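You operate a simulated robot arm through the tools that you are given. There is no shell and no other tool.

Carry out the task below with a simulated robot arm. There is one attempt and no reset: what you move stays moved.

## Task
Press glass unit U 46 at the pressure printed on it.
Fine: guard shut while pressing, hold the green button till DONE lights; knob back to 0, guard open, unit back in its slot.

Only the result counts: the job must be done as asked and must still hold three seconds after the hand-in. Knocking over, shifting, dropping, spilling or breaking anything else fails it.

## Robot
A 6-joint arm with a two-finger parallel gripper, fixed in place. Base frame: the origin is at the foot of the arm, x ahead of it, y to its left, z up; the work surface is at about z = 0.85. Lengths are in m, angles in degrees, forces in N, time in s.
Its first joint turns from -166.0 to 166.0 degrees. Payload 3.91 kg.
The tool frame sits at the grasp point between the pads (the TCP): z along the fingers, y along the line on which they close. The tips reach 0.03 m beyond it. The gripper opens to 0.11 m. The fingers are 0.02 m wide and 0.01 m thick; the gripper's body (0.048 by 0.112 m) begins 0.055 m behind the TCP.
Orientation is that of the tool frame in the base frame, as a unit quaternion [w, x, y, z]. With the fingers straight down and closing along the base's y, the tool's x points along the base's -x, its y along +y and its z along -z.

## Interface
- The arm moves only by the tool step_arm. Its arguments are lists of equal length, an entry for each row: "delta_pos": the shift along the base's x, y, z in m, a list of three; "dr": the turn, a rotation vector about the base's x, y, z in degrees, a list of three. In form: {"delta_pos": [[x, y, z], ...], "dr": [[wx, wy, wz], ...]}. A call has 1 to 20 rows; each row shifts and turns the commanded pose from where the row before left it. "jaw" is the finger opening in m, from 0 to 0.11, set as the call begins (left out, the last holds). Each row takes 0.2 s and may step no farther than 0.05 m and 8.6 degrees from the row before; otherwise, or with a gripper value out of range, the whole call is refused. Where a pose cannot be reached the arm comes as near as it can. A force on the tool above 90 N (or 10 N above the force at the start of the call, whichever is more), or a blocked arm, ends the call early, and 0.2 s more pass. Each finger travels about 0.108 m/s and halts on what it meets, pressing with about 37 N; the grip force reading is that of the motor and also rises with nothing between the fingers. The clock runs only during rows and for 0.2 s after the last one: add rows that do not move to give the fingers time. The reply holds the time, the measured pose of the TCP, the force on the tool along the base axes, the opening and the grip force, in the units named above and with some noise, with the torque about the TCP (base axes, N m) and any sound that the robot's microphone picked up.
- Cameras (640 x 400 px; columns grow to the right, rows downward): "scene" is fixed at [0.0596, -0.4994, 1.5575]; the picture's right is [0.54, -0.84, 0.00], its down [-0.44, -0.29, -0.85] and it looks along [0.71, 0.46, -0.53] (base axes); focal length 314 px, centre (320, 200). "wrist" rides on the gripper at [0.072, 0.017, -0.103] in the tool frame; the picture's right is [-0.23, 0.97, 0.00], its down [-0.76, -0.18, -0.62] and it looks along [-0.61, -0.14, 0.78] (tool axes); focal length 222 px, centre (320, 200). There is no depth. A picture from a camera that has moved, and an enlarged one, comes with that camera's place and axes in the base frame and with its lens. The place of the scene camera against the robot may be out by one fixed shift of up to 0.018 m in any direction.
- grab_frame(camera): a new picture of that camera. It takes no simulated time.
- enlarge(camera, box): a new picture of the part [left, top, right, bottom] of that camera's present view, enlarged. It takes no simulated time.
- hand_in(): hands the job in; it is judged then, once.

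Places have to be worked out from the pictures, the camera data and where the tool is seen. Open the gripper and draw the arm clear of the work before you hand the job in, unless the task says otherwise.

The tools are called after "Call:" as a command line: name --argument value ..., lists and objects as JSON in quotes. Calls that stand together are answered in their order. step_arm: Moves the arm, as the interface text tells. Its arguments: {"type":"object","properties":{"delta_pos":{"type":"array","items":{"type":"array","items":{"type":"number"}}},"dr":{"type":"array","items":{"type":"array","items":{"type":"number"}}},"jaw":{"type":"number"}},"required":["delta_pos","dr"]} The other tools are called the same way: grab_frame (camera) takes a picture; enlarge (camera, box) takes an enlarged picture of a part of a camera's view; hand_in () hands the job in.

At the start:

```text
t: 0.0
eef_pos: [0.5817, 0.1091, 1.2778]
tcp_rot: [0.0, 0.0, 1.0, -0.001]
force: [0.2, 0.4, -0.1]
moment: [0.0, 0.0, 0.0]
opening: 0.1097
grasp_force: 0.2
```

scene: 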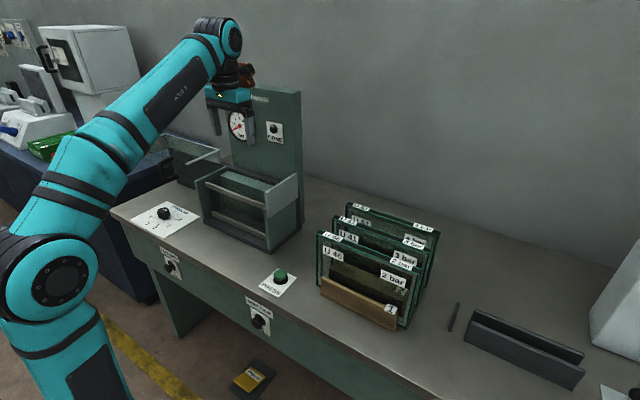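
wrist: 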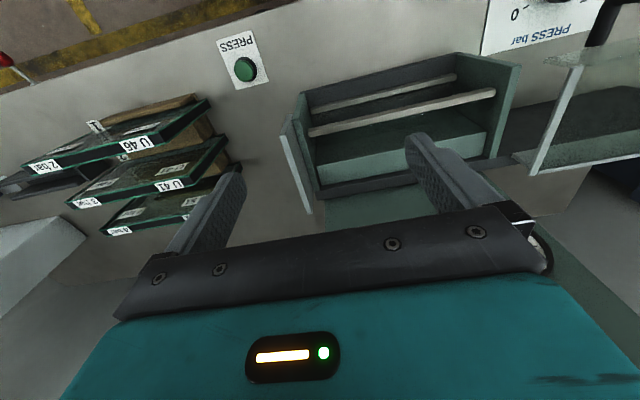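

I'll start by looking at the scene closely, enlarging the main parts.

Call:
enlarge --camera "scene" --box '[300, 190, 460, 340]'

Call:
enlarge --camera "scene" --box '[100, 60, 320, 340]'

Call:
enlarge --camera "scene" --box '[420, 240, 640, 400]'

Call:
enlarge --camera "wrist" --box '[0, 20, 320, 240]'

Call:
enlarge --camera "wrist" --box '[260, 0, 640, 240]'

```text
2.67 times, centred on (380, 265) of scene
camera zoom: at [0.0596, -0.4994, 1.5575], right [0.54, -0.84, 0.0], down [-0.44, -0.29, -0.85], along [0.71, 0.46, -0.53], focal length 837 px, centre (160, 27)
```

zoom: 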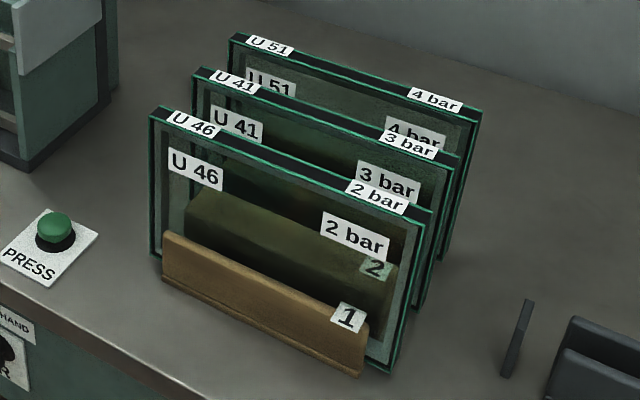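

```text
1.43 times, centred on (210, 200) of scene
camera zoom: at [0.0596, -0.4994, 1.5575], right [0.54, -0.84, 0.0], down [-0.44, -0.29, -0.85], along [0.71, 0.46, -0.53], focal length 448 px, centre (477, 200)
```

zoom: 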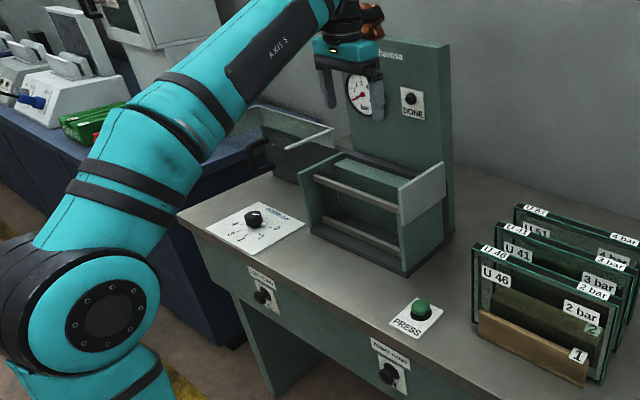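

```text
2.50 times, centred on (530, 320) of scene
camera zoom: at [0.0596, -0.4994, 1.5575], right [0.54, -0.84, 0.0], down [-0.44, -0.29, -0.85], along [0.71, 0.46, -0.53], focal length 784 px, centre (-205, -100)
```

zoom: 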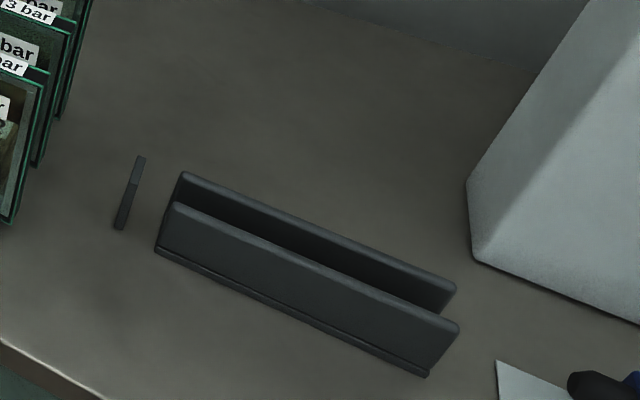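

```text
1.82 times, centred on (160, 130) of wrist
camera zoom: at [0.5085, 0.1252, 1.3811], right [0.23, 0.97, 0.0], down [0.76, -0.18, 0.62], along [0.61, -0.14, -0.78], focal length 404 px, centre (611, 327)
```

zoom: 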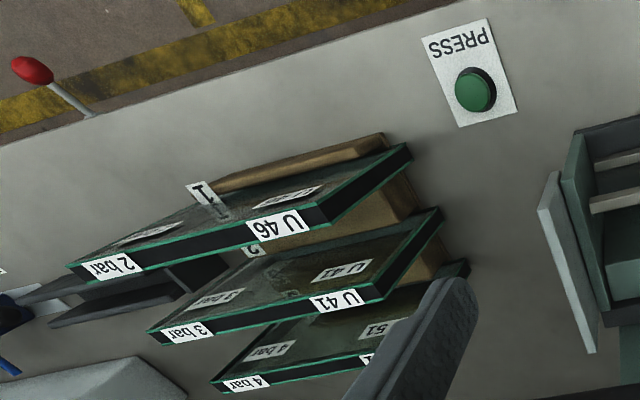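

```text
1.67 times, centred on (450, 120) of wrist
camera zoom: at [0.5085, 0.1252, 1.3811], right [0.23, 0.97, 0.0], down [0.76, -0.18, 0.62], along [0.61, -0.14, -0.78], focal length 370 px, centre (103, 333)
```

zoom: 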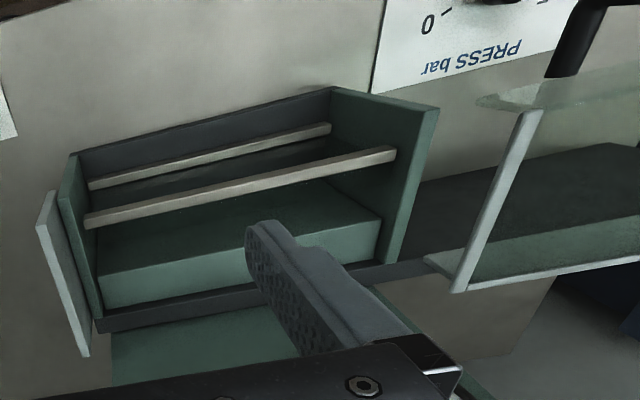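

U 46 reads 2 bar and stands in slot 1. I'll enlarge the controls, front panel labels, guard and gauge.

Call:
enlarge --camera "scene" --box '[125, 190, 205, 240]'

Call:
enlarge --camera "scene" --box '[150, 240, 290, 340]'

Call:
enlarge --camera "scene" --box '[140, 130, 310, 260]'

Call:
enlarge --camera "scene" --box '[200, 80, 300, 150]'

Call:
enlarge --camera "scene" --box '[220, 350, 290, 400]'

Call:
enlarge --camera "wrist" --box '[440, 0, 640, 200]'

```text
8.00 times, centred on (165, 215) of scene
camera zoom: at [0.0596, -0.4994, 1.5575], right [0.54, -0.84, 0.0], down [-0.44, -0.29, -0.85], along [0.71, 0.46, -0.53], focal length 2510 px, centre (1560, 80)
```

zoom: 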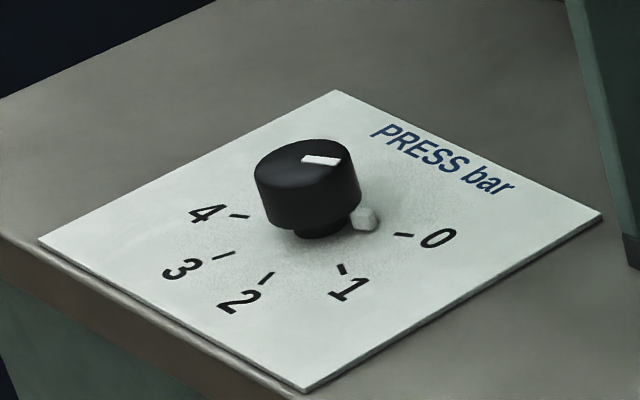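

```text
4.00 times, centred on (220, 290) of scene
camera zoom: at [0.0596, -0.4994, 1.5575], right [0.54, -0.84, 0.0], down [-0.44, -0.29, -0.85], along [0.71, 0.46, -0.53], focal length 1255 px, centre (720, -160)
```

zoom: 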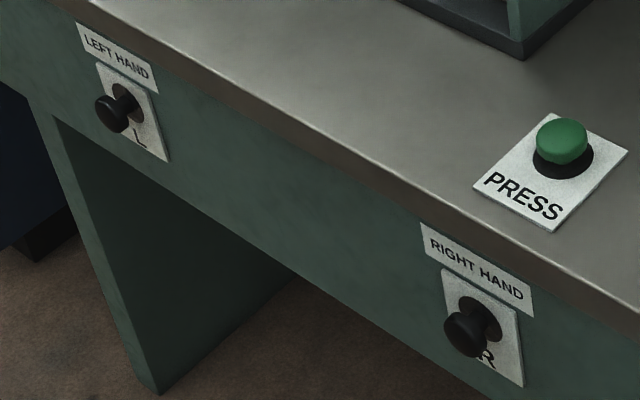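

```text
3.08 times, centred on (225, 195) of scene
camera zoom: at [0.0596, -0.4994, 1.5575], right [0.54, -0.84, 0.0], down [-0.44, -0.29, -0.85], along [0.71, 0.46, -0.53], focal length 965 px, centre (612, 215)
```

zoom: 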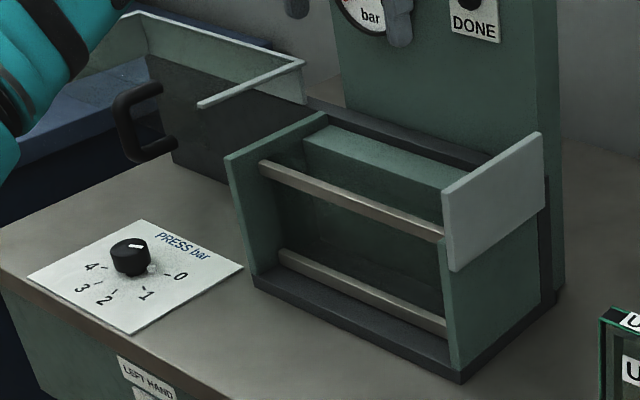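

```text
5.71 times, centred on (250, 115) of scene
camera zoom: at [0.0596, -0.4994, 1.5575], right [0.54, -0.84, 0.0], down [-0.44, -0.29, -0.85], along [0.71, 0.46, -0.53], focal length 1793 px, centre (720, 686)
```

zoom: 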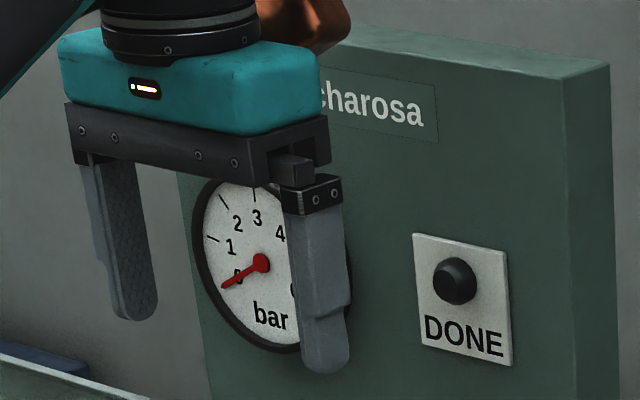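

```text
8.00 times, centred on (255, 375) of scene
camera zoom: at [0.0596, -0.4994, 1.5575], right [0.54, -0.84, 0.0], down [-0.44, -0.29, -0.85], along [0.71, 0.46, -0.53], focal length 2510 px, centre (840, -1200)
```

zoom: 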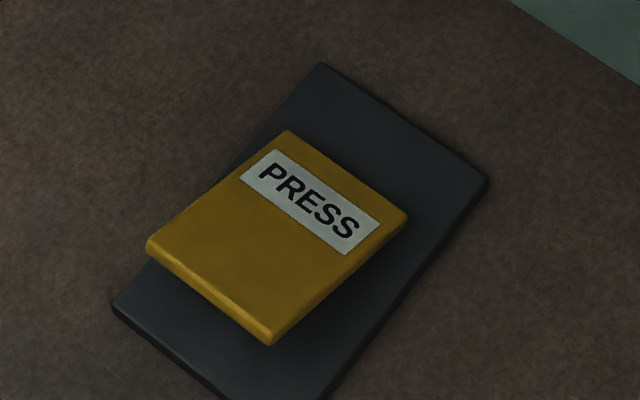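

```text
2.00 times, centred on (540, 100) of wrist
camera zoom: at [0.5085, 0.1252, 1.3811], right [0.23, 0.97, 0.0], down [0.76, -0.18, 0.62], along [0.61, -0.14, -0.78], focal length 444 px, centre (-120, 400)
```

zoom: 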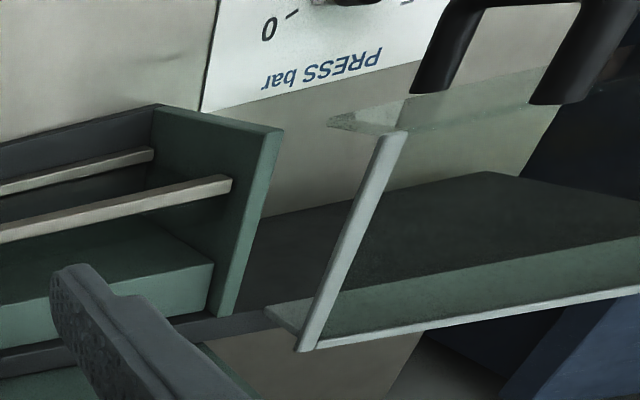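

The chamber stands at about x 0.64–0.8, y 0.07–0.41, with the guard parked to its left and the knob near (0.57, 0.55). I'll move the wrist camera over that area to get a better view of the geometry.

Call:
step_arm --delta_pos '[[-0.01, 0.04, 0.0], [-0.01, 0.04, 0.0], [-0.01, 0.04, 0.0], [0, 0.04, 0.0], [0, 0.03, 0.0], [0, 0, 0]]' --dr '[[0, 0, 0], [0, 0, 0], [0, 0, 0], [0, 0, 0], [0, 0, 0], [0, 0, 0]]'

Call:
grab_frame --camera "wrist"

Call:
grab_frame --camera "scene"

```text
t: 1.4
eef_pos: [0.5514, 0.2985, 1.277]
tcp_rot: [0.0, -0.001, 1.0, 0.0]
force: [1.0, -0.9, -0.3]
moment: [-0.01, 0.0, 0.07]
opening: 0.11
grasp_force: 0.0
```

```text
taken
camera wrist: at [0.4788, 0.3151, 1.3808], right [0.23, 0.97, 0.0], down [0.76, -0.18, 0.62], along [0.61, -0.14, -0.78], focal length 222 px, centre (320, 200)
```

wrist: 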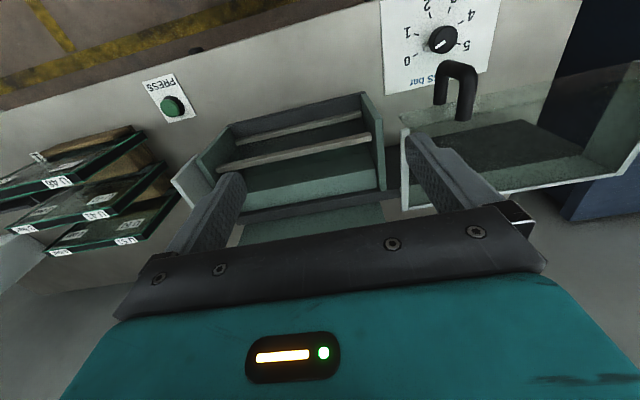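

```text
taken
```

scene: 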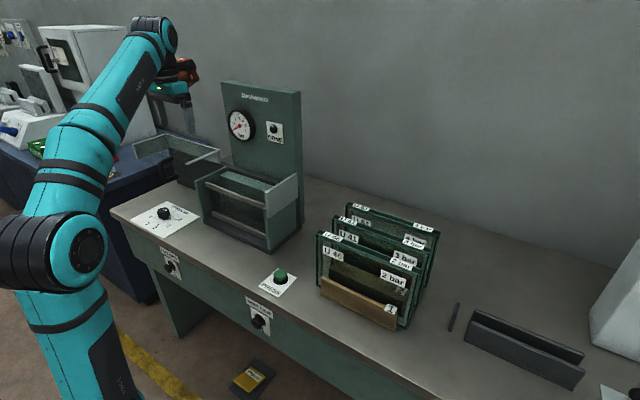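

Call:
enlarge --camera "wrist" --box '[150, 60, 430, 240]'

Call:
enlarge --camera "wrist" --box '[370, 0, 640, 230]'

Call:
enlarge --camera "wrist" --box '[380, 0, 510, 100]'

Call:
enlarge --camera "scene" --box '[120, 120, 310, 260]'

```text
2.22 times, centred on (290, 150) of wrist
camera zoom: at [0.4788, 0.3151, 1.3808], right [0.23, 0.97, 0.0], down [0.76, -0.18, 0.62], along [0.61, -0.14, -0.78], focal length 494 px, centre (387, 311)
```

zoom: 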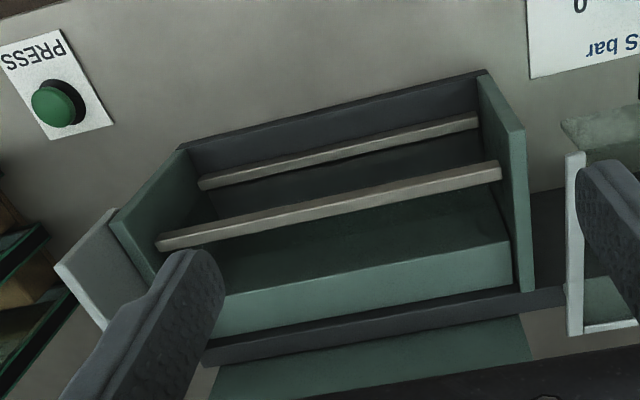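

```text
1.74 times, centred on (505, 115) of wrist
camera zoom: at [0.4788, 0.3151, 1.3808], right [0.23, 0.97, 0.0], down [0.76, -0.18, 0.62], along [0.61, -0.14, -0.78], focal length 386 px, centre (-2, 348)
```

zoom: 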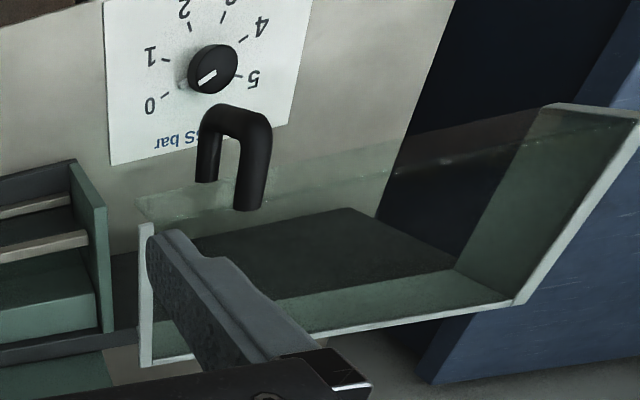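

```text
4.00 times, centred on (445, 50) of wrist
camera zoom: at [0.4788, 0.3151, 1.3808], right [0.23, 0.97, 0.0], down [0.76, -0.18, 0.62], along [0.61, -0.14, -0.78], focal length 888 px, centre (-180, 800)
```

zoom: 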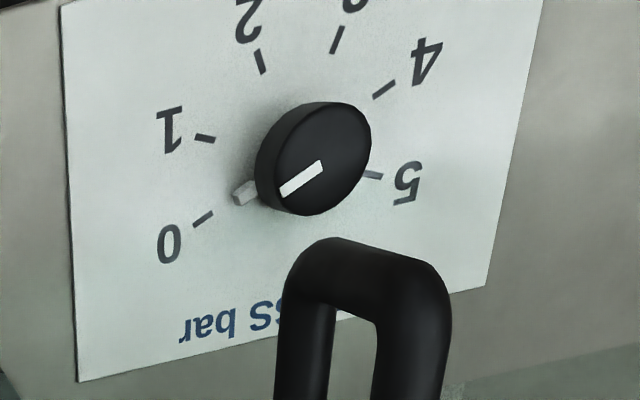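

```text
2.86 times, centred on (215, 190) of scene
camera zoom: at [0.0596, -0.4994, 1.5575], right [0.54, -0.84, 0.0], down [-0.44, -0.29, -0.85], along [0.71, 0.46, -0.53], focal length 896 px, centre (620, 229)
```

zoom: 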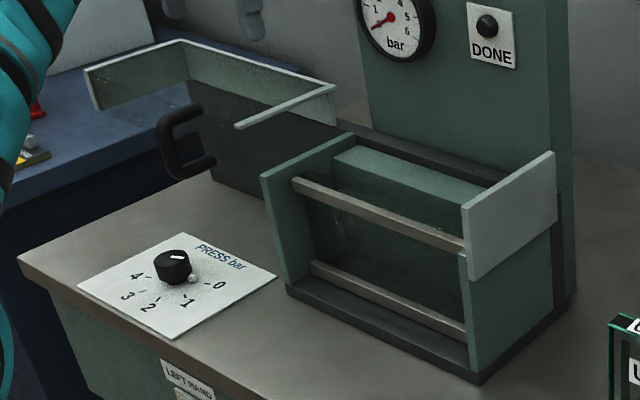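

The knob's scale runs 0–5 and its pointer is at 0. I'll take a second view from the back left to triangulate the handle, knob and chamber.

Call:
step_arm --delta_pos '[[-0.03, 0.04, 0.0], [-0.03, 0.04, 0.0], [-0.03, 0.04, 0.0], [-0.03, 0.03, 0.0], [0, 0, 0]]' --dr '[[0, 0, 0], [0, 0, 0], [0, 0, 0], [0, 0, 0], [0, 0, 0]]'

Call:
grab_frame --camera "wrist"

Call:
enlarge --camera "wrist" --box '[240, 0, 560, 200]'

Call:
enlarge --camera "scene" --box '[130, 120, 230, 200]'

```text
t: 2.6
eef_pos: [0.4309, 0.4494, 1.2788]
tcp_rot: [0.0, -0.001, 1.0, 0.001]
force: [-0.4, -0.2, -0.2]
moment: [-0.02, -0.01, 0.01]
opening: 0.1098
grasp_force: 0.0
```

```text
taken
camera wrist: at [0.3582, 0.4653, 1.382], right [0.23, 0.97, 0.0], down [0.76, -0.18, 0.62], along [0.61, -0.14, -0.78], focal length 222 px, centre (320, 200)
```

wrist: 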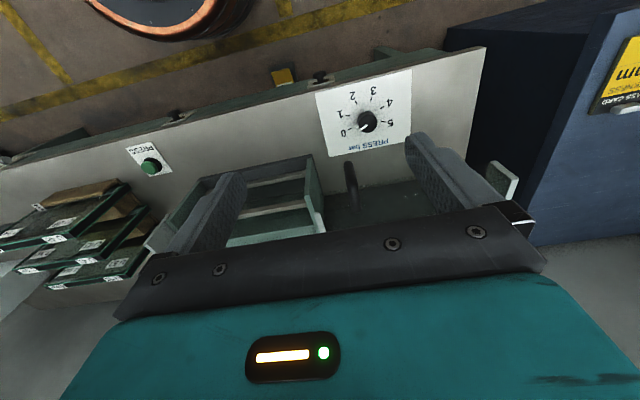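

```text
2.00 times, centred on (400, 100) of wrist
camera zoom: at [0.3582, 0.4653, 1.382], right [0.23, 0.97, 0.0], down [0.76, -0.18, 0.62], along [0.61, -0.14, -0.78], focal length 444 px, centre (160, 400)
```

zoom: 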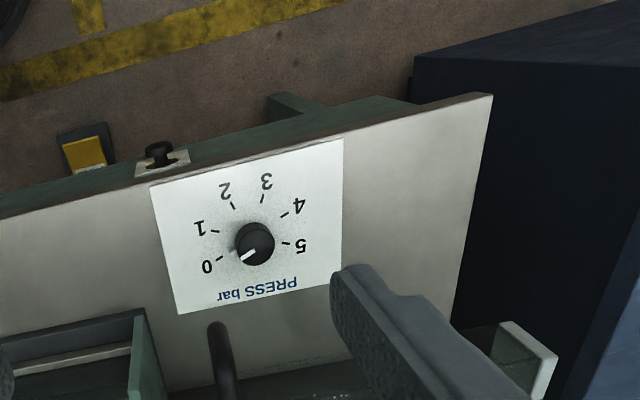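

```text
5.00 times, centred on (180, 160) of scene
camera zoom: at [0.0596, -0.4994, 1.5575], right [0.54, -0.84, 0.0], down [-0.44, -0.29, -0.85], along [0.71, 0.46, -0.53], focal length 1569 px, centre (1020, 400)
```

zoom: 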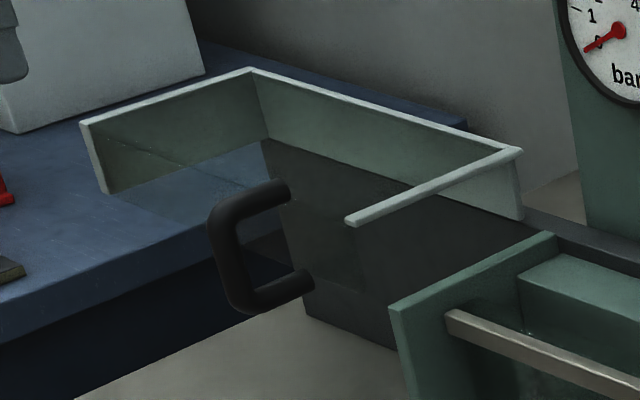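

The guard's shape and handle mount aren't clear from above, so I'll tilt the camera toward horizontal and lower it for a front view of the guard.

Call:
step_arm --delta_pos '[[-0.01, 0.0, -0.03], [-0.01, 0.0, -0.03], [-0.01, 0.0, -0.03], [0, 0, -0.03], [0, 0, 0]]' --dr '[[0, -8, 0], [0, -8, 0], [0, -8, 0], [0, -8, 0], [0, 0, 0]]'

Call:
grab_frame --camera "wrist"

Call:
enlarge --camera "wrist" --box '[260, 0, 580, 200]'

Call:
enlarge --camera "wrist" --box '[100, 0, 420, 200]'

```text
t: 3.8
eef_pos: [0.4002, 0.4481, 1.1579]
tcp_rot: [0.277, -0.001, 0.961, 0.001]
force: [-0.1, -0.8, 0.9]
moment: [-0.01, -0.01, 0.0]
opening: 0.1101
grasp_force: 0.0
```

```text
taken
camera wrist: at [0.2839, 0.4648, 1.2065], right [0.19, 0.97, 0.12], down [0.31, -0.18, 0.93], along [0.93, -0.14, -0.34], focal length 222 px, centre (320, 200)
```

wrist: 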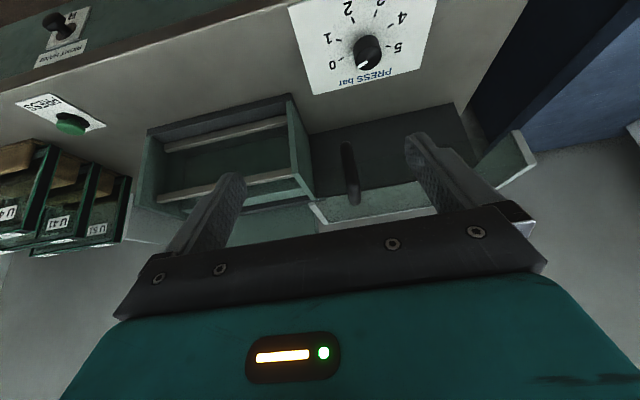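

```text
2.00 times, centred on (420, 100) of wrist
camera zoom: at [0.2839, 0.4648, 1.2065], right [0.19, 0.97, 0.12], down [0.31, -0.18, 0.93], along [0.93, -0.14, -0.34], focal length 444 px, centre (120, 400)
```

zoom: 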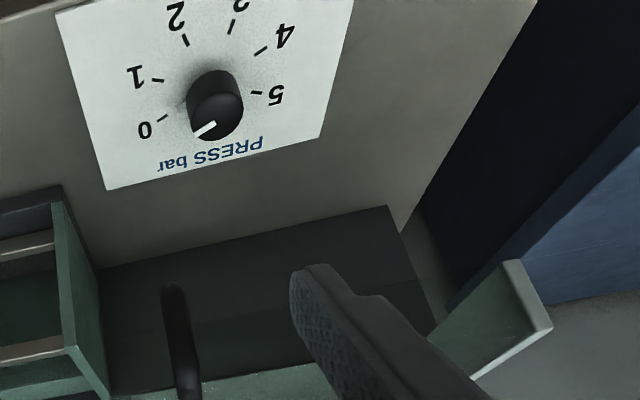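

```text
2.00 times, centred on (260, 100) of wrist
camera zoom: at [0.2839, 0.4648, 1.2065], right [0.19, 0.97, 0.12], down [0.31, -0.18, 0.93], along [0.93, -0.14, -0.34], focal length 444 px, centre (440, 400)
```

zoom: 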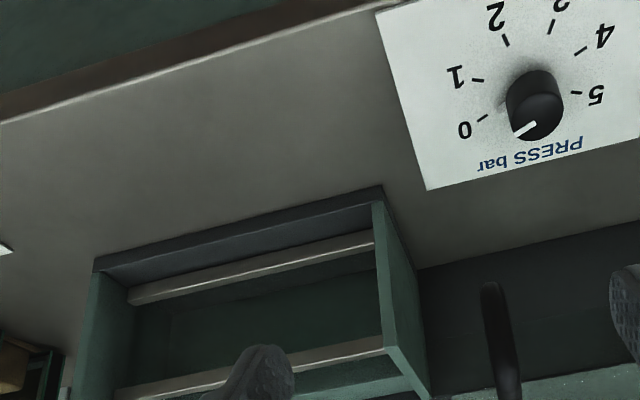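

The guard is a glass band (z about 1.035–1.093) with a vertical D-handle near (0.56, 0.47). The knob centre is near (0.557, 0.532) with 45° per bar. Next I'll untilt and move over the rack with the tool yawed -90° so the fingers close along x.

Call:
step_arm --delta_pos '[[0.02, -0.02, 0.03], [0.02, -0.03, 0.03], [0.02, -0.04, 0.03], [0.02, -0.04, 0.03], [0.01, -0.045, 0.01], [0.01, -0.045, 0], [0.01, -0.045, 0], [0.01, -0.045, 0], [0.01, -0.045, 0], [0.01, -0.045, 0], [0.0, -0.045, 0], [0, -0.045, 0], [0, -0.045, 0], [0, -0.045, 0], [0, -0.045, 0], [0, -0.03, 0], [0, 0, 0]]' --dr '[[0, 8, 0], [0, 8, 0], [0, 8, 0], [0, 8, 0], [0, 0, -8], [0, 0, -8], [0, 0, -8], [0, 0, -8], [0, 0, -8], [0, 0, -8], [0, 0, -8], [0, 0, -8], [0, 0, -8], [0, 0, -8], [0, 0, -8], [0, 0, -2], [0, 0, 0]]'

Call:
grab_frame --camera "wrist"

Call:
grab_frame --camera "scene"

```text
refused: row 3 steps farther than a row can; nothing moved
```

```text
taken
camera wrist: at [0.2839, 0.4648, 1.2065], right [0.19, 0.97, 0.12], down [0.31, -0.18, 0.93], along [0.93, -0.14, -0.34], focal length 222 px, centre (320, 200)
```

wrist: 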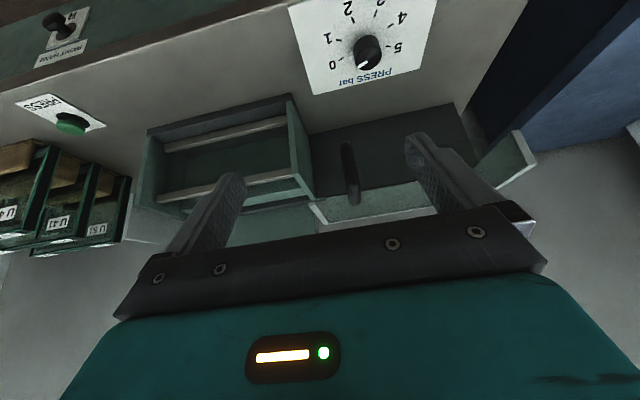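

```text
taken
```

scene: 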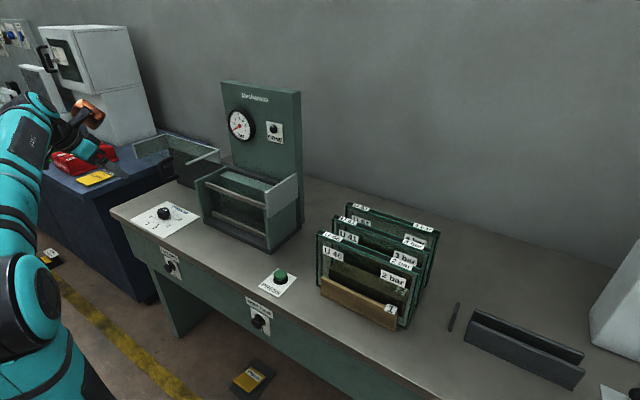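

One row's combined step was over 0.05 m, so I'll resend the same move with smaller steps.

Call:
step_arm --delta_pos '[[0.02, -0.02, 0.03], [0.02, -0.02, 0.03], [0.02, -0.02, 0.03], [0.02, -0.02, 0.03], [0.01, -0.045, 0.01], [0.01, -0.045, 0], [0.01, -0.045, 0], [0.01, -0.045, 0], [0.01, -0.045, 0], [0.01, -0.045, 0], [0.01, -0.045, 0], [0, -0.045, 0], [0, -0.045, 0], [0, -0.045, 0], [0, -0.045, 0], [0, -0.045, 0], [0, -0.045, 0], [0, 0, 0]]' --dr '[[0, 8, 0], [0, 8, 0], [0, 8, 0], [0, 8, 0], [0, 0, -8], [0, 0, -8], [0, 0, -8], [0, 0, -8], [0, 0, -8], [0, 0, -8], [0, 0, -8], [0, 0, -8], [0, 0, -8], [0, 0, -8], [0, 0, -8], [0, 0, -2], [0, 0, 0], [0, 0, 0]]'

Call:
grab_frame --camera "wrist"

Call:
grab_frame --camera "scene"

```text
t: 7.6
eef_pos: [0.5524, -0.2172, 1.286]
tcp_rot: [0.0, 0.707, 0.707, 0.0]
force: [0.0, 0.5, 0.3]
moment: [0.03, -0.02, 0.01]
opening: 0.1101
grasp_force: 0.2
```

```text
taken
camera wrist: at [0.5687, -0.145, 1.3912], right [0.97, -0.23, 0.0], down [-0.18, -0.76, 0.62], along [-0.14, -0.61, -0.78], focal length 222 px, centre (320, 200)
```

wrist: 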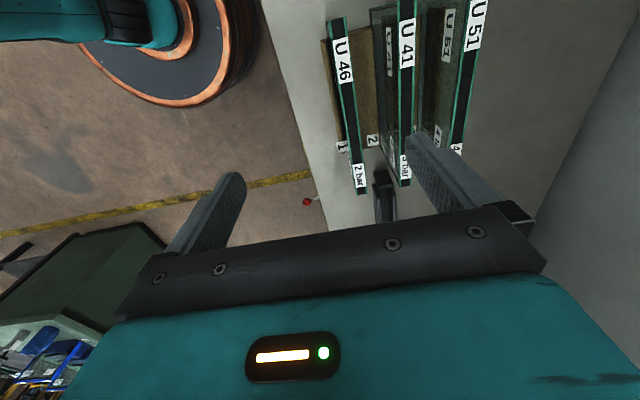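

```text
taken
```

scene: 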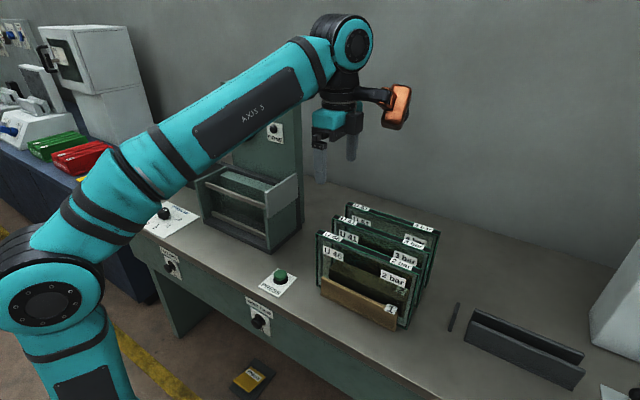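

The yaw worked. I'll enlarge the rack view, then take a second view from a shifted position for triangulation.

Call:
enlarge --camera "wrist" --box '[300, 0, 500, 200]'

Call:
step_arm --delta_pos '[[0, 0.04, 0], [0, 0.04, 0], [0, 0.04, 0], [0, 0, 0]]' --dr '[[0, 0, 0], [0, 0, 0], [0, 0, 0], [0, 0, 0]]'

Call:
enlarge --camera "wrist" --box '[300, 0, 500, 200]'

```text
2.00 times, centred on (400, 100) of wrist
camera zoom: at [0.5687, -0.145, 1.3912], right [0.97, -0.23, 0.0], down [-0.18, -0.76, 0.62], along [-0.14, -0.61, -0.78], focal length 444 px, centre (160, 400)
```

zoom: 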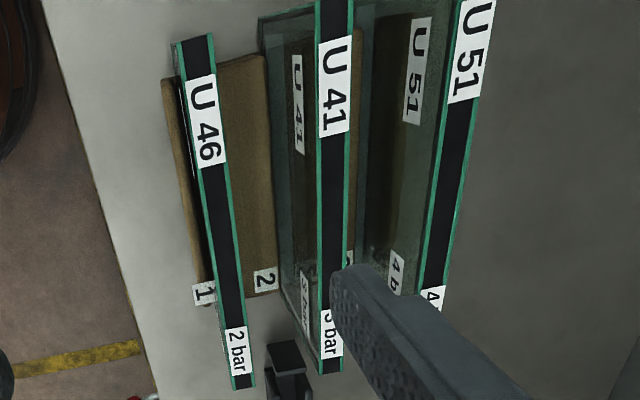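

```text
t: 8.6
eef_pos: [0.5517, -0.0963, 1.2873]
tcp_rot: [0.0, 0.707, 0.707, 0.0]
force: [0.0, 0.7, 0.1]
moment: [-0.03, -0.01, 0.04]
opening: 0.1099
grasp_force: 0.0
```

```text
2.00 times, centred on (400, 100) of wrist
camera zoom: at [0.5681, -0.0243, 1.391], right [0.97, -0.23, 0.0], down [-0.18, -0.76, 0.62], along [-0.14, -0.61, -0.78], focal length 444 px, centre (160, 400)
```

zoom: 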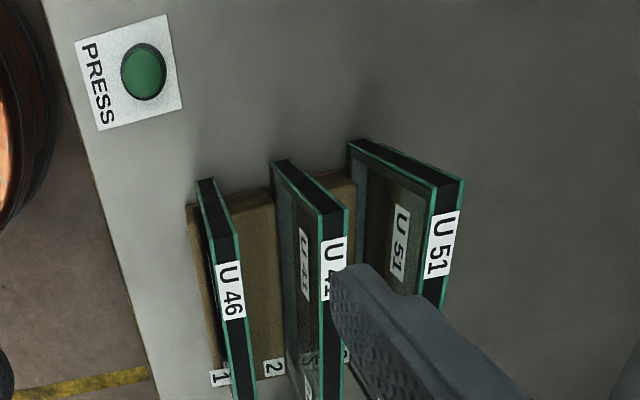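

U46 measures x 0.579–0.600, y -0.414 to -0.148, with its top at z 1.054. Before picking it up, I'll look down into the chamber from above to get its inner dimensions.

Call:
step_arm --delta_pos '[[0.02, 0.045, 0], [0.02, 0.045, 0], [0.02, 0.045, 0], [0.02, 0.045, 0], [0.02, 0.045, 0], [0.02, 0.045, 0], [0, 0.045, 0], [0, 0.045, 0], [0, 0.045, 0], [0, 0, 0]]' --dr '[[0, 0, 0], [0, 0, 0], [0, 0, 0], [0, 0, 0], [0, 0, 0], [0, 0, 0], [0, 0, 0], [0, 0, 0], [0, 0, 0], [0, 0, 0]]'

Call:
grab_frame --camera "wrist"

Call:
enlarge --camera "wrist" --box '[200, 0, 480, 200]'

```text
t: 10.8
eef_pos: [0.6664, 0.3078, 1.2706]
tcp_rot: [0.001, 0.707, 0.707, 0.002]
force: [-0.5, -0.2, -0.5]
moment: [-0.05, 0.0, 0.04]
opening: 0.1099
grasp_force: 0.1
out of reach, approached as far as the arm can: row 7, 8, 9
```

```text
taken
camera wrist: at [0.6818, 0.3787, 1.3742], right [0.97, -0.23, 0.0], down [-0.18, -0.76, 0.62], along [-0.14, -0.61, -0.78], focal length 222 px, centre (320, 200)
```

wrist: 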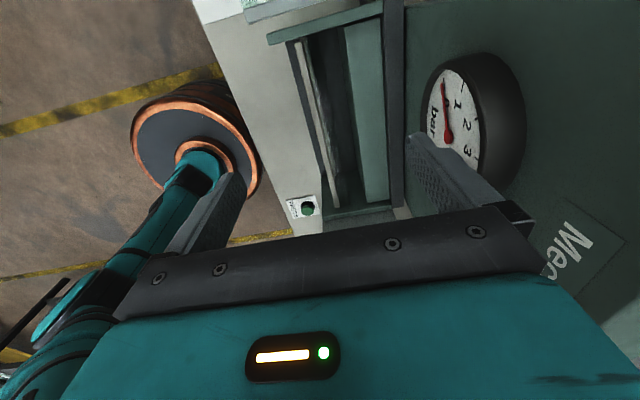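

```text
2.00 times, centred on (340, 100) of wrist
camera zoom: at [0.6818, 0.3787, 1.3742], right [0.97, -0.23, 0.0], down [-0.18, -0.76, 0.62], along [-0.14, -0.61, -0.78], focal length 444 px, centre (280, 400)
```

zoom: 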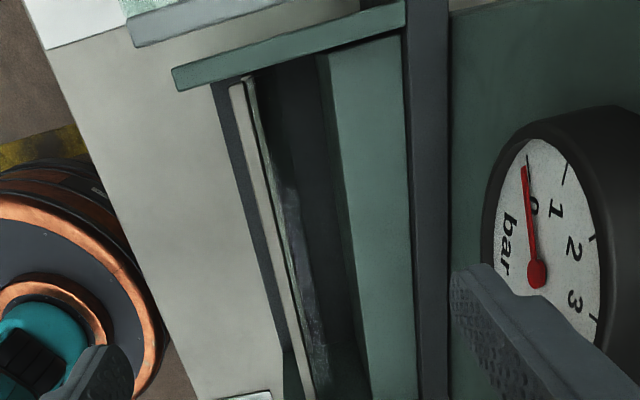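

There's a translucent strip just behind the front rail. I'll enlarge that part to see what it is.

Call:
enlarge --camera "wrist" --box '[270, 20, 420, 120]'

Call:
enlarge --camera "wrist" --box '[270, 110, 420, 220]'

Call:
enlarge --camera "scene" --box '[190, 160, 310, 260]'

```text
4.00 times, centred on (345, 70) of wrist
camera zoom: at [0.6818, 0.3787, 1.3742], right [0.97, -0.23, 0.0], down [-0.18, -0.76, 0.62], along [-0.14, -0.61, -0.78], focal length 888 px, centre (220, 720)
```

zoom: 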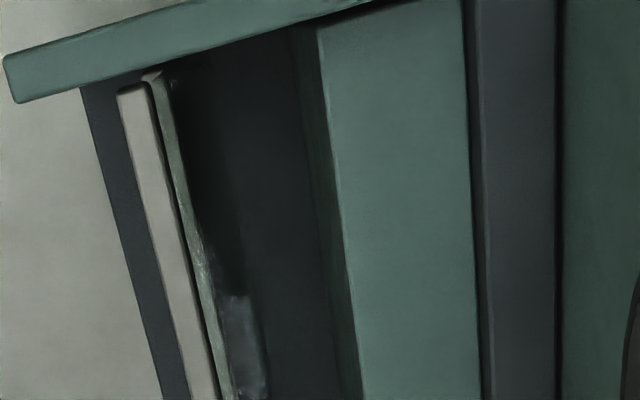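

```text
3.64 times, centred on (345, 165) of wrist
camera zoom: at [0.6818, 0.3787, 1.3742], right [0.97, -0.23, 0.0], down [-0.18, -0.76, 0.62], along [-0.14, -0.61, -0.78], focal length 808 px, centre (229, 327)
```

zoom: 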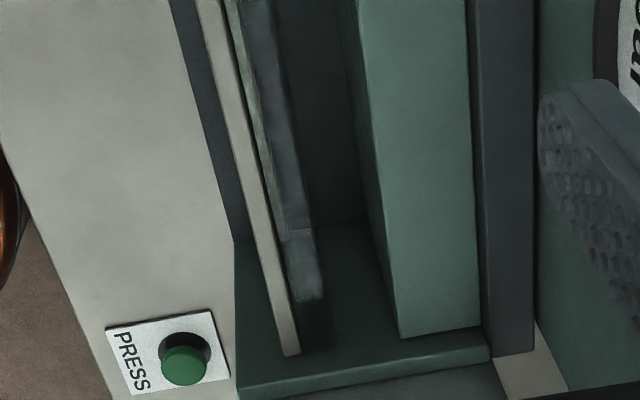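

```text
4.00 times, centred on (250, 210) of scene
camera zoom: at [0.0596, -0.4994, 1.5575], right [0.54, -0.84, 0.0], down [-0.44, -0.29, -0.85], along [0.71, 0.46, -0.53], focal length 1255 px, centre (600, 160)
```

zoom: 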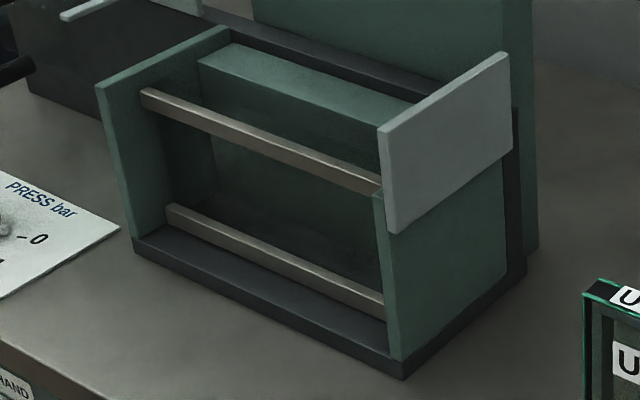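

The chamber's inner space is y 0.073–0.370 and x 0.660 (sight pane) to 0.712 (press block), so a unit centre of about (0.680, 0.2215) fits. I'll return above U46 with the jaw at 0.06.

Call:
step_arm --delta_pos '[[-0.02, -0.045, 0], [-0.02, -0.045, 0], [-0.02, -0.045, 0], [-0.02, -0.045, 0], [0, -0.045, 0], [0, -0.045, 0], [0, -0.045, 0], [0, -0.045, 0], [0, -0.045, 0], [0, -0.045, 0], [0, -0.045, 0], [0, -0.045, 0], [0, -0.045, 0], [0, 0, -0.03], [0, 0, -0.03], [0, 0, -0.03], [0, 0, 0]]' --dr '[[0, 0, 0], [0, 0, 0], [0, 0, 0], [0, 0, 0], [0, 0, 0], [0, 0, 0], [0, 0, 0], [0, 0, 0], [0, 0, 0], [0, 0, 0], [0, 0, 0], [0, 0, 0], [0, 0, 0], [0, 0, 0], [0, 0, 0], [0, 0, 0], [0, 0, 0]]' --jaw 0.06

Call:
grab_frame --camera "wrist"

Call:
grab_frame --camera "scene"

```text
t: 14.4
eef_pos: [0.5865, -0.2782, 1.1802]
tcp_rot: [0.0, 0.707, 0.707, 0.0]
force: [0.1, 0.4, -0.2]
moment: [0.01, -0.03, -0.01]
opening: 0.0603
grasp_force: 0.0
```

```text
taken
camera wrist: at [0.6027, -0.2066, 1.2835], right [0.97, -0.23, 0.0], down [-0.18, -0.76, 0.62], along [-0.14, -0.61, -0.78], focal length 222 px, centre (320, 200)
```

wrist: 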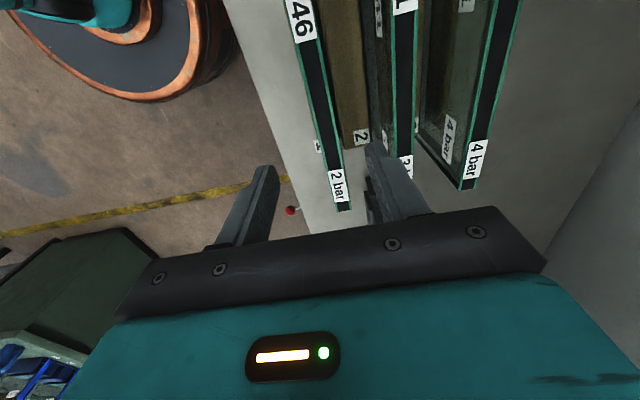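

```text
taken
```

scene: 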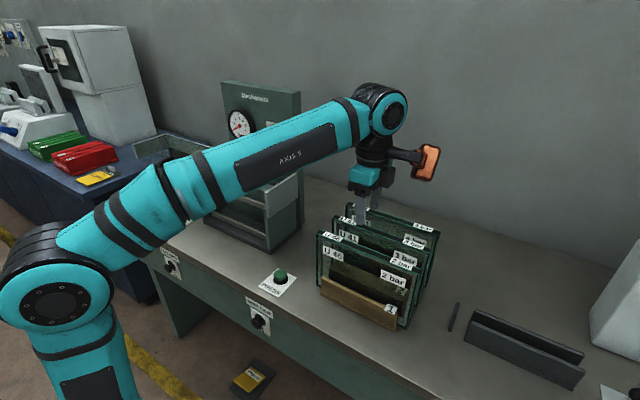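

The unit centre is at x≈0.590. I'll shift slightly and go down to just above the top edge, then check.

Call:
step_arm --delta_pos '[[0.003, -0.002, 0], [0, 0, -0.03], [0, 0, -0.03], [0, 0, -0.025], [0, 0, 0], [0, 0, 0]]' --dr '[[0, 0, 0], [0, 0, 0], [0, 0, 0], [0, 0, 0], [0, 0, 0], [0, 0, 0]]'

Call:
grab_frame --camera "wrist"

Call:
enlarge --camera "scene" --box '[300, 150, 460, 340]'

```text
t: 15.8
eef_pos: [0.589, -0.2796, 1.0958]
tcp_rot: [-0.001, 0.707, 0.707, 0.0]
force: [0.1, 0.6, 0.3]
moment: [0.01, -0.02, -0.01]
opening: 0.0602
grasp_force: 0.0
```

```text
taken
camera wrist: at [0.6057, -0.2081, 1.1996], right [0.97, -0.23, 0.0], down [-0.18, -0.76, 0.62], along [-0.14, -0.61, -0.78], focal length 222 px, centre (320, 200)
```

wrist: 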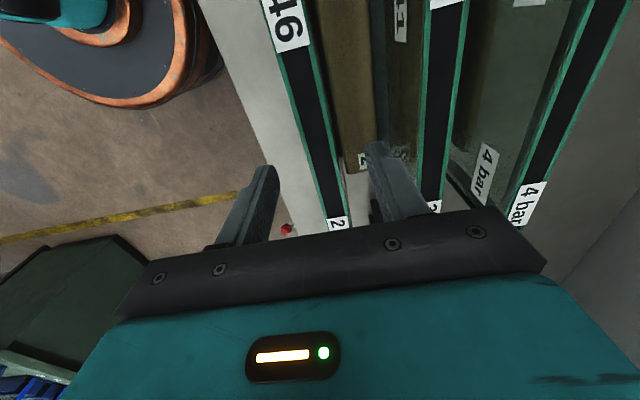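

```text
2.11 times, centred on (380, 245) of scene
camera zoom: at [0.0596, -0.4994, 1.5575], right [0.54, -0.84, 0.0], down [-0.44, -0.29, -0.85], along [0.71, 0.46, -0.53], focal length 660 px, centre (194, 105)
```

zoom: 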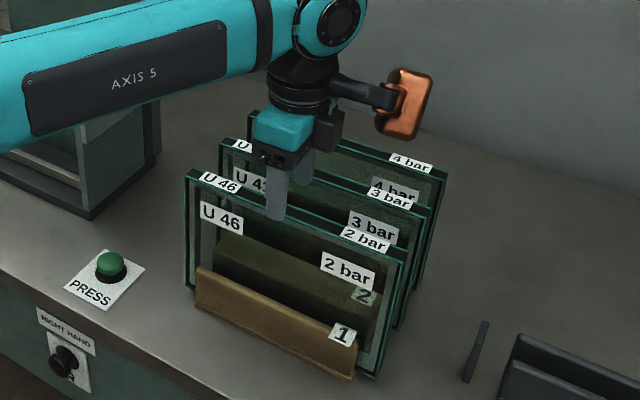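

The fingers straddle U46 evenly. I'll go down to TCP z≈1.049 and close.

Call:
step_arm --delta_pos '[[0.0005, 0, -0.02], [0, 0, -0.02], [0, 0, -0.007], [0, 0, 0]]' --dr '[[0, 0, 0], [0, 0, 0], [0, 0, 0], [0, 0, 0]]'

Call:
step_arm --delta_pos '[[0, 0, 0], [0, 0, 0], [0, 0, 0], [0, 0, 0], [0, 0, 0]]' --dr '[[0, 0, 0], [0, 0, 0], [0, 0, 0], [0, 0, 0], [0, 0, 0]]' --jaw 0.0

Call:
enlarge --camera "scene" --box '[300, 150, 460, 340]'

Call:
grab_frame --camera "wrist"

```text
t: 16.8
eef_pos: [0.5914, -0.2784, 1.0501]
tcp_rot: [0.0, 0.707, 0.708, 0.0]
force: [0.0, 1.3, -0.3]
moment: [0.01, -0.03, 0.0]
opening: 0.0601
grasp_force: 0.0
```

```text
t: 18.0
eef_pos: [0.5907, -0.2798, 1.0491]
tcp_rot: [0.0, 0.707, 0.707, 0.0]
force: [-2.7, 1.9, 0.8]
moment: [-0.09, 0.36, -0.03]
opening: 0.022
grasp_force: 37.4
```

```text
2.11 times, centred on (380, 245) of scene
camera zoom: at [0.0596, -0.4994, 1.5575], right [0.54, -0.84, 0.0], down [-0.44, -0.29, -0.85], along [0.71, 0.46, -0.53], focal length 660 px, centre (194, 105)
```

zoom: 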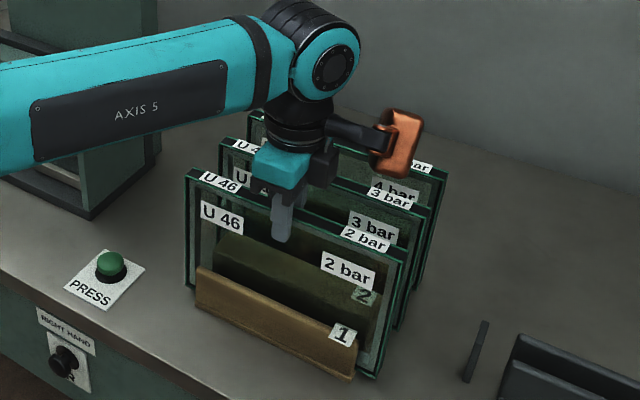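

```text
taken
camera wrist: at [0.6065, -0.2081, 1.1526], right [0.97, -0.23, 0.0], down [-0.18, -0.76, 0.62], along [-0.14, -0.61, -0.78], focal length 222 px, centre (320, 200)
```

wrist: 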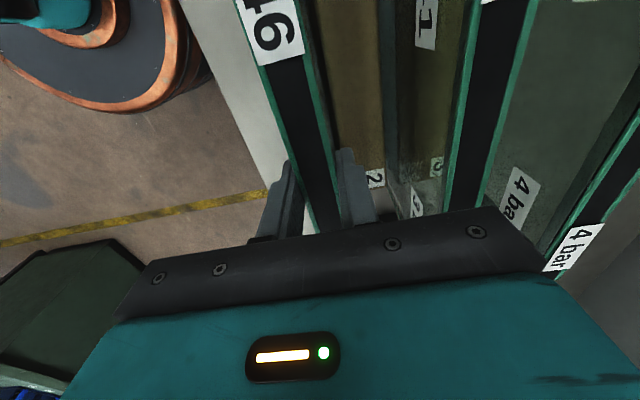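

The grip is firm (opening 0.022, 37 N). The slot reference is TCP (0.5907, -0.2798, 1.0491). I'll lift straight up.

Call:
step_arm --delta_pos '[[0, 0, 0.01], [0, 0, 0.02], [0, 0, 0.03], [0, 0, 0.03], [0, 0, 0.03], [0, 0, 0.03], [0, 0, 0.03], [0, 0, 0.02], [0, 0, 0]]' --dr '[[0, 0, 0], [0, 0, 0], [0, 0, 0], [0, 0, 0], [0, 0, 0], [0, 0, 0], [0, 0, 0], [0, 0, 0], [0, 0, 0]]'

Call:
grab_frame --camera "scene"

Call:
grab_frame --camera "wrist"

```text
t: 20.0
eef_pos: [0.5907, -0.2796, 1.2466]
tcp_rot: [0.0, 0.707, 0.707, 0.0]
force: [-0.1, 0.2, -8.7]
moment: [0.0, 0.0, -0.03]
opening: 0.022
grasp_force: 36.7
```

```text
taken
```

scene: 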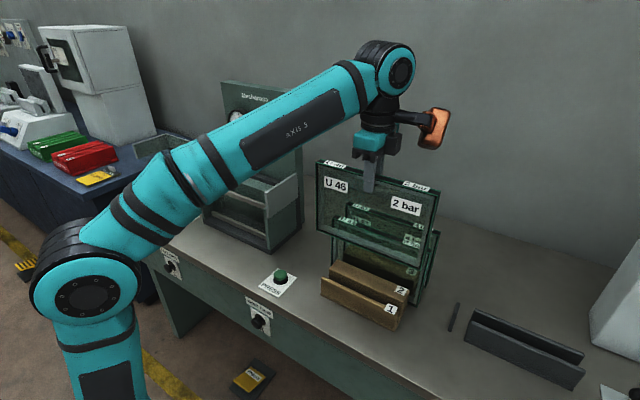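

```text
taken
camera wrist: at [0.6075, -0.2087, 1.3519], right [0.97, -0.23, 0.0], down [-0.18, -0.76, 0.62], along [-0.14, -0.61, -0.78], focal length 222 px, centre (320, 200)
```

wrist: 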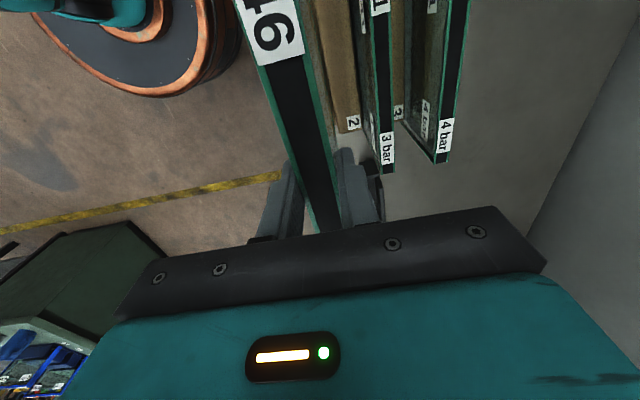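

The unit is clear of the rack; its bottom is at about z 1.07. I'll carry it forward of the chamber to (0.50, 0.221).

Call:
step_arm --delta_pos '[[-0.03, 0, 0.005], [-0.03, 0.01, 0.005], [-0.02, 0.03, 0.0], [-0.01, 0.04, 0], [0, 0.04, 0], [0, 0.04, 0], [0, 0.04, 0], [0, 0.04, 0], [0, 0.04, 0], [0, 0.04, 0], [0, 0.04, 0], [0, 0.04, 0], [0, 0.04, 0], [0, 0.04, 0], [0, 0.03, 0], [0, 0.02, 0], [0, 0.011, 0], [0, 0, 0]]' --dr '[[0, 0, 0], [0, 0, 0], [0, 0, 0], [0, 0, 0], [0, 0, 0], [0, 0, 0], [0, 0, 0], [0, 0, 0], [0, 0, 0], [0, 0, 0], [0, 0, 0], [0, 0, 0], [0, 0, 0], [0, 0, 0], [0, 0, 0], [0, 0, 0], [0, 0, 0], [0, 0, 0]]'

Call:
grab_frame --camera "scene"

Call:
grab_frame --camera "wrist"

```text
t: 23.8
eef_pos: [0.5007, 0.2609, 1.2593]
tcp_rot: [0.0, 0.707, 0.707, 0.001]
force: [0.4, 0.1, -8.1]
moment: [-0.02, 0.03, 0.02]
opening: 0.0221
grasp_force: 37.6
```

```text
taken
```

scene: 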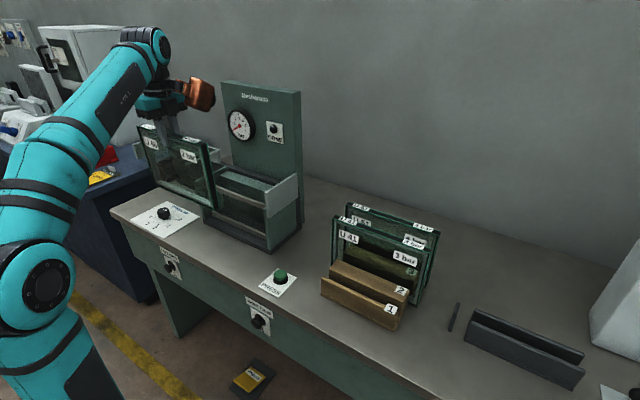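

```text
taken
camera wrist: at [0.5166, 0.3331, 1.3625], right [0.97, -0.23, 0.0], down [-0.18, -0.76, 0.62], along [-0.14, -0.61, -0.78], focal length 222 px, centre (320, 200)
```

wrist: 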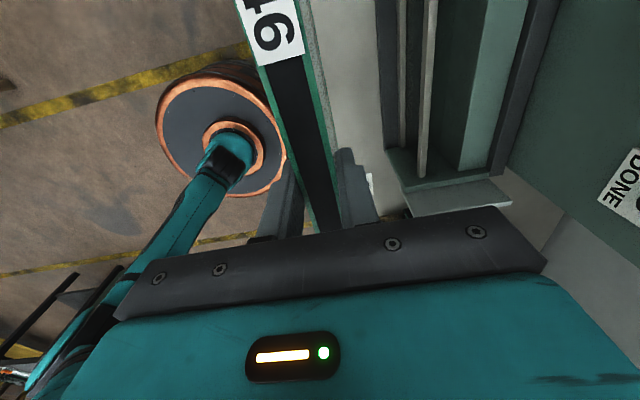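

I overshot y by 0.04. I'll correct it to 0.2215 first and then move in over the chamber.

Call:
step_arm --delta_pos '[[0, -0.02, 0], [0, -0.0195, 0], [0.02, 0, 0], [0.03, 0, 0], [0.03, 0, 0], [0.03, 0, 0], [0.03, 0, 0], [0.02, 0, 0], [0.01, 0, 0], [0, 0, 0], [0, 0, 0]]' --dr '[[0, 0, 0], [0, 0, 0], [0, 0, 0], [0, 0, 0], [0, 0, 0], [0, 0, 0], [0, 0, 0], [0, 0, 0], [0, 0, 0], [0, 0, 0], [0, 0, 0]]'

Call:
enlarge --camera "scene" --box '[130, 60, 320, 260]'

Call:
grab_frame --camera "wrist"

```text
t: 26.2
eef_pos: [0.6707, 0.2218, 1.259]
tcp_rot: [0.0, 0.707, 0.707, -0.001]
force: [0.4, 0.1, -8.8]
moment: [0.03, 0.01, 0.04]
opening: 0.0218
grasp_force: 36.9
```

```text
2.00 times, centred on (225, 160) of scene
camera zoom: at [0.0596, -0.4994, 1.5575], right [0.54, -0.84, 0.0], down [-0.44, -0.29, -0.85], along [0.71, 0.46, -0.53], focal length 627 px, centre (510, 280)
```

zoom: 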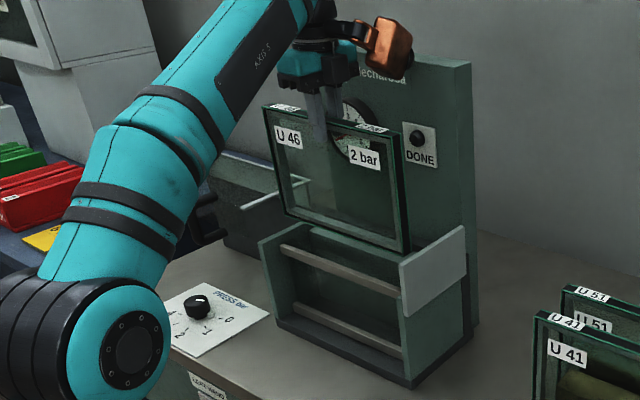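

```text
taken
camera wrist: at [0.6868, 0.2937, 1.3624], right [0.97, -0.23, 0.0], down [-0.18, -0.76, 0.62], along [-0.14, -0.61, -0.78], focal length 222 px, centre (320, 200)
```

wrist: 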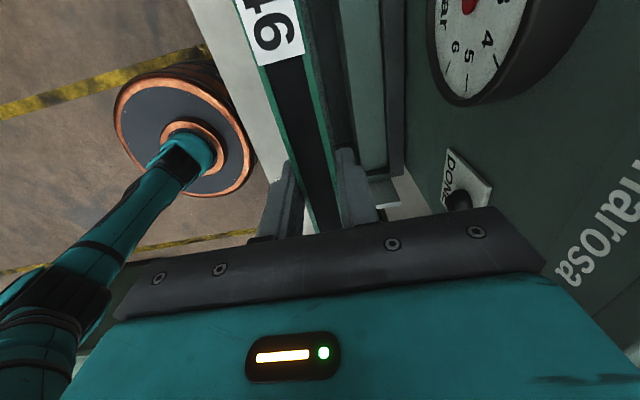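

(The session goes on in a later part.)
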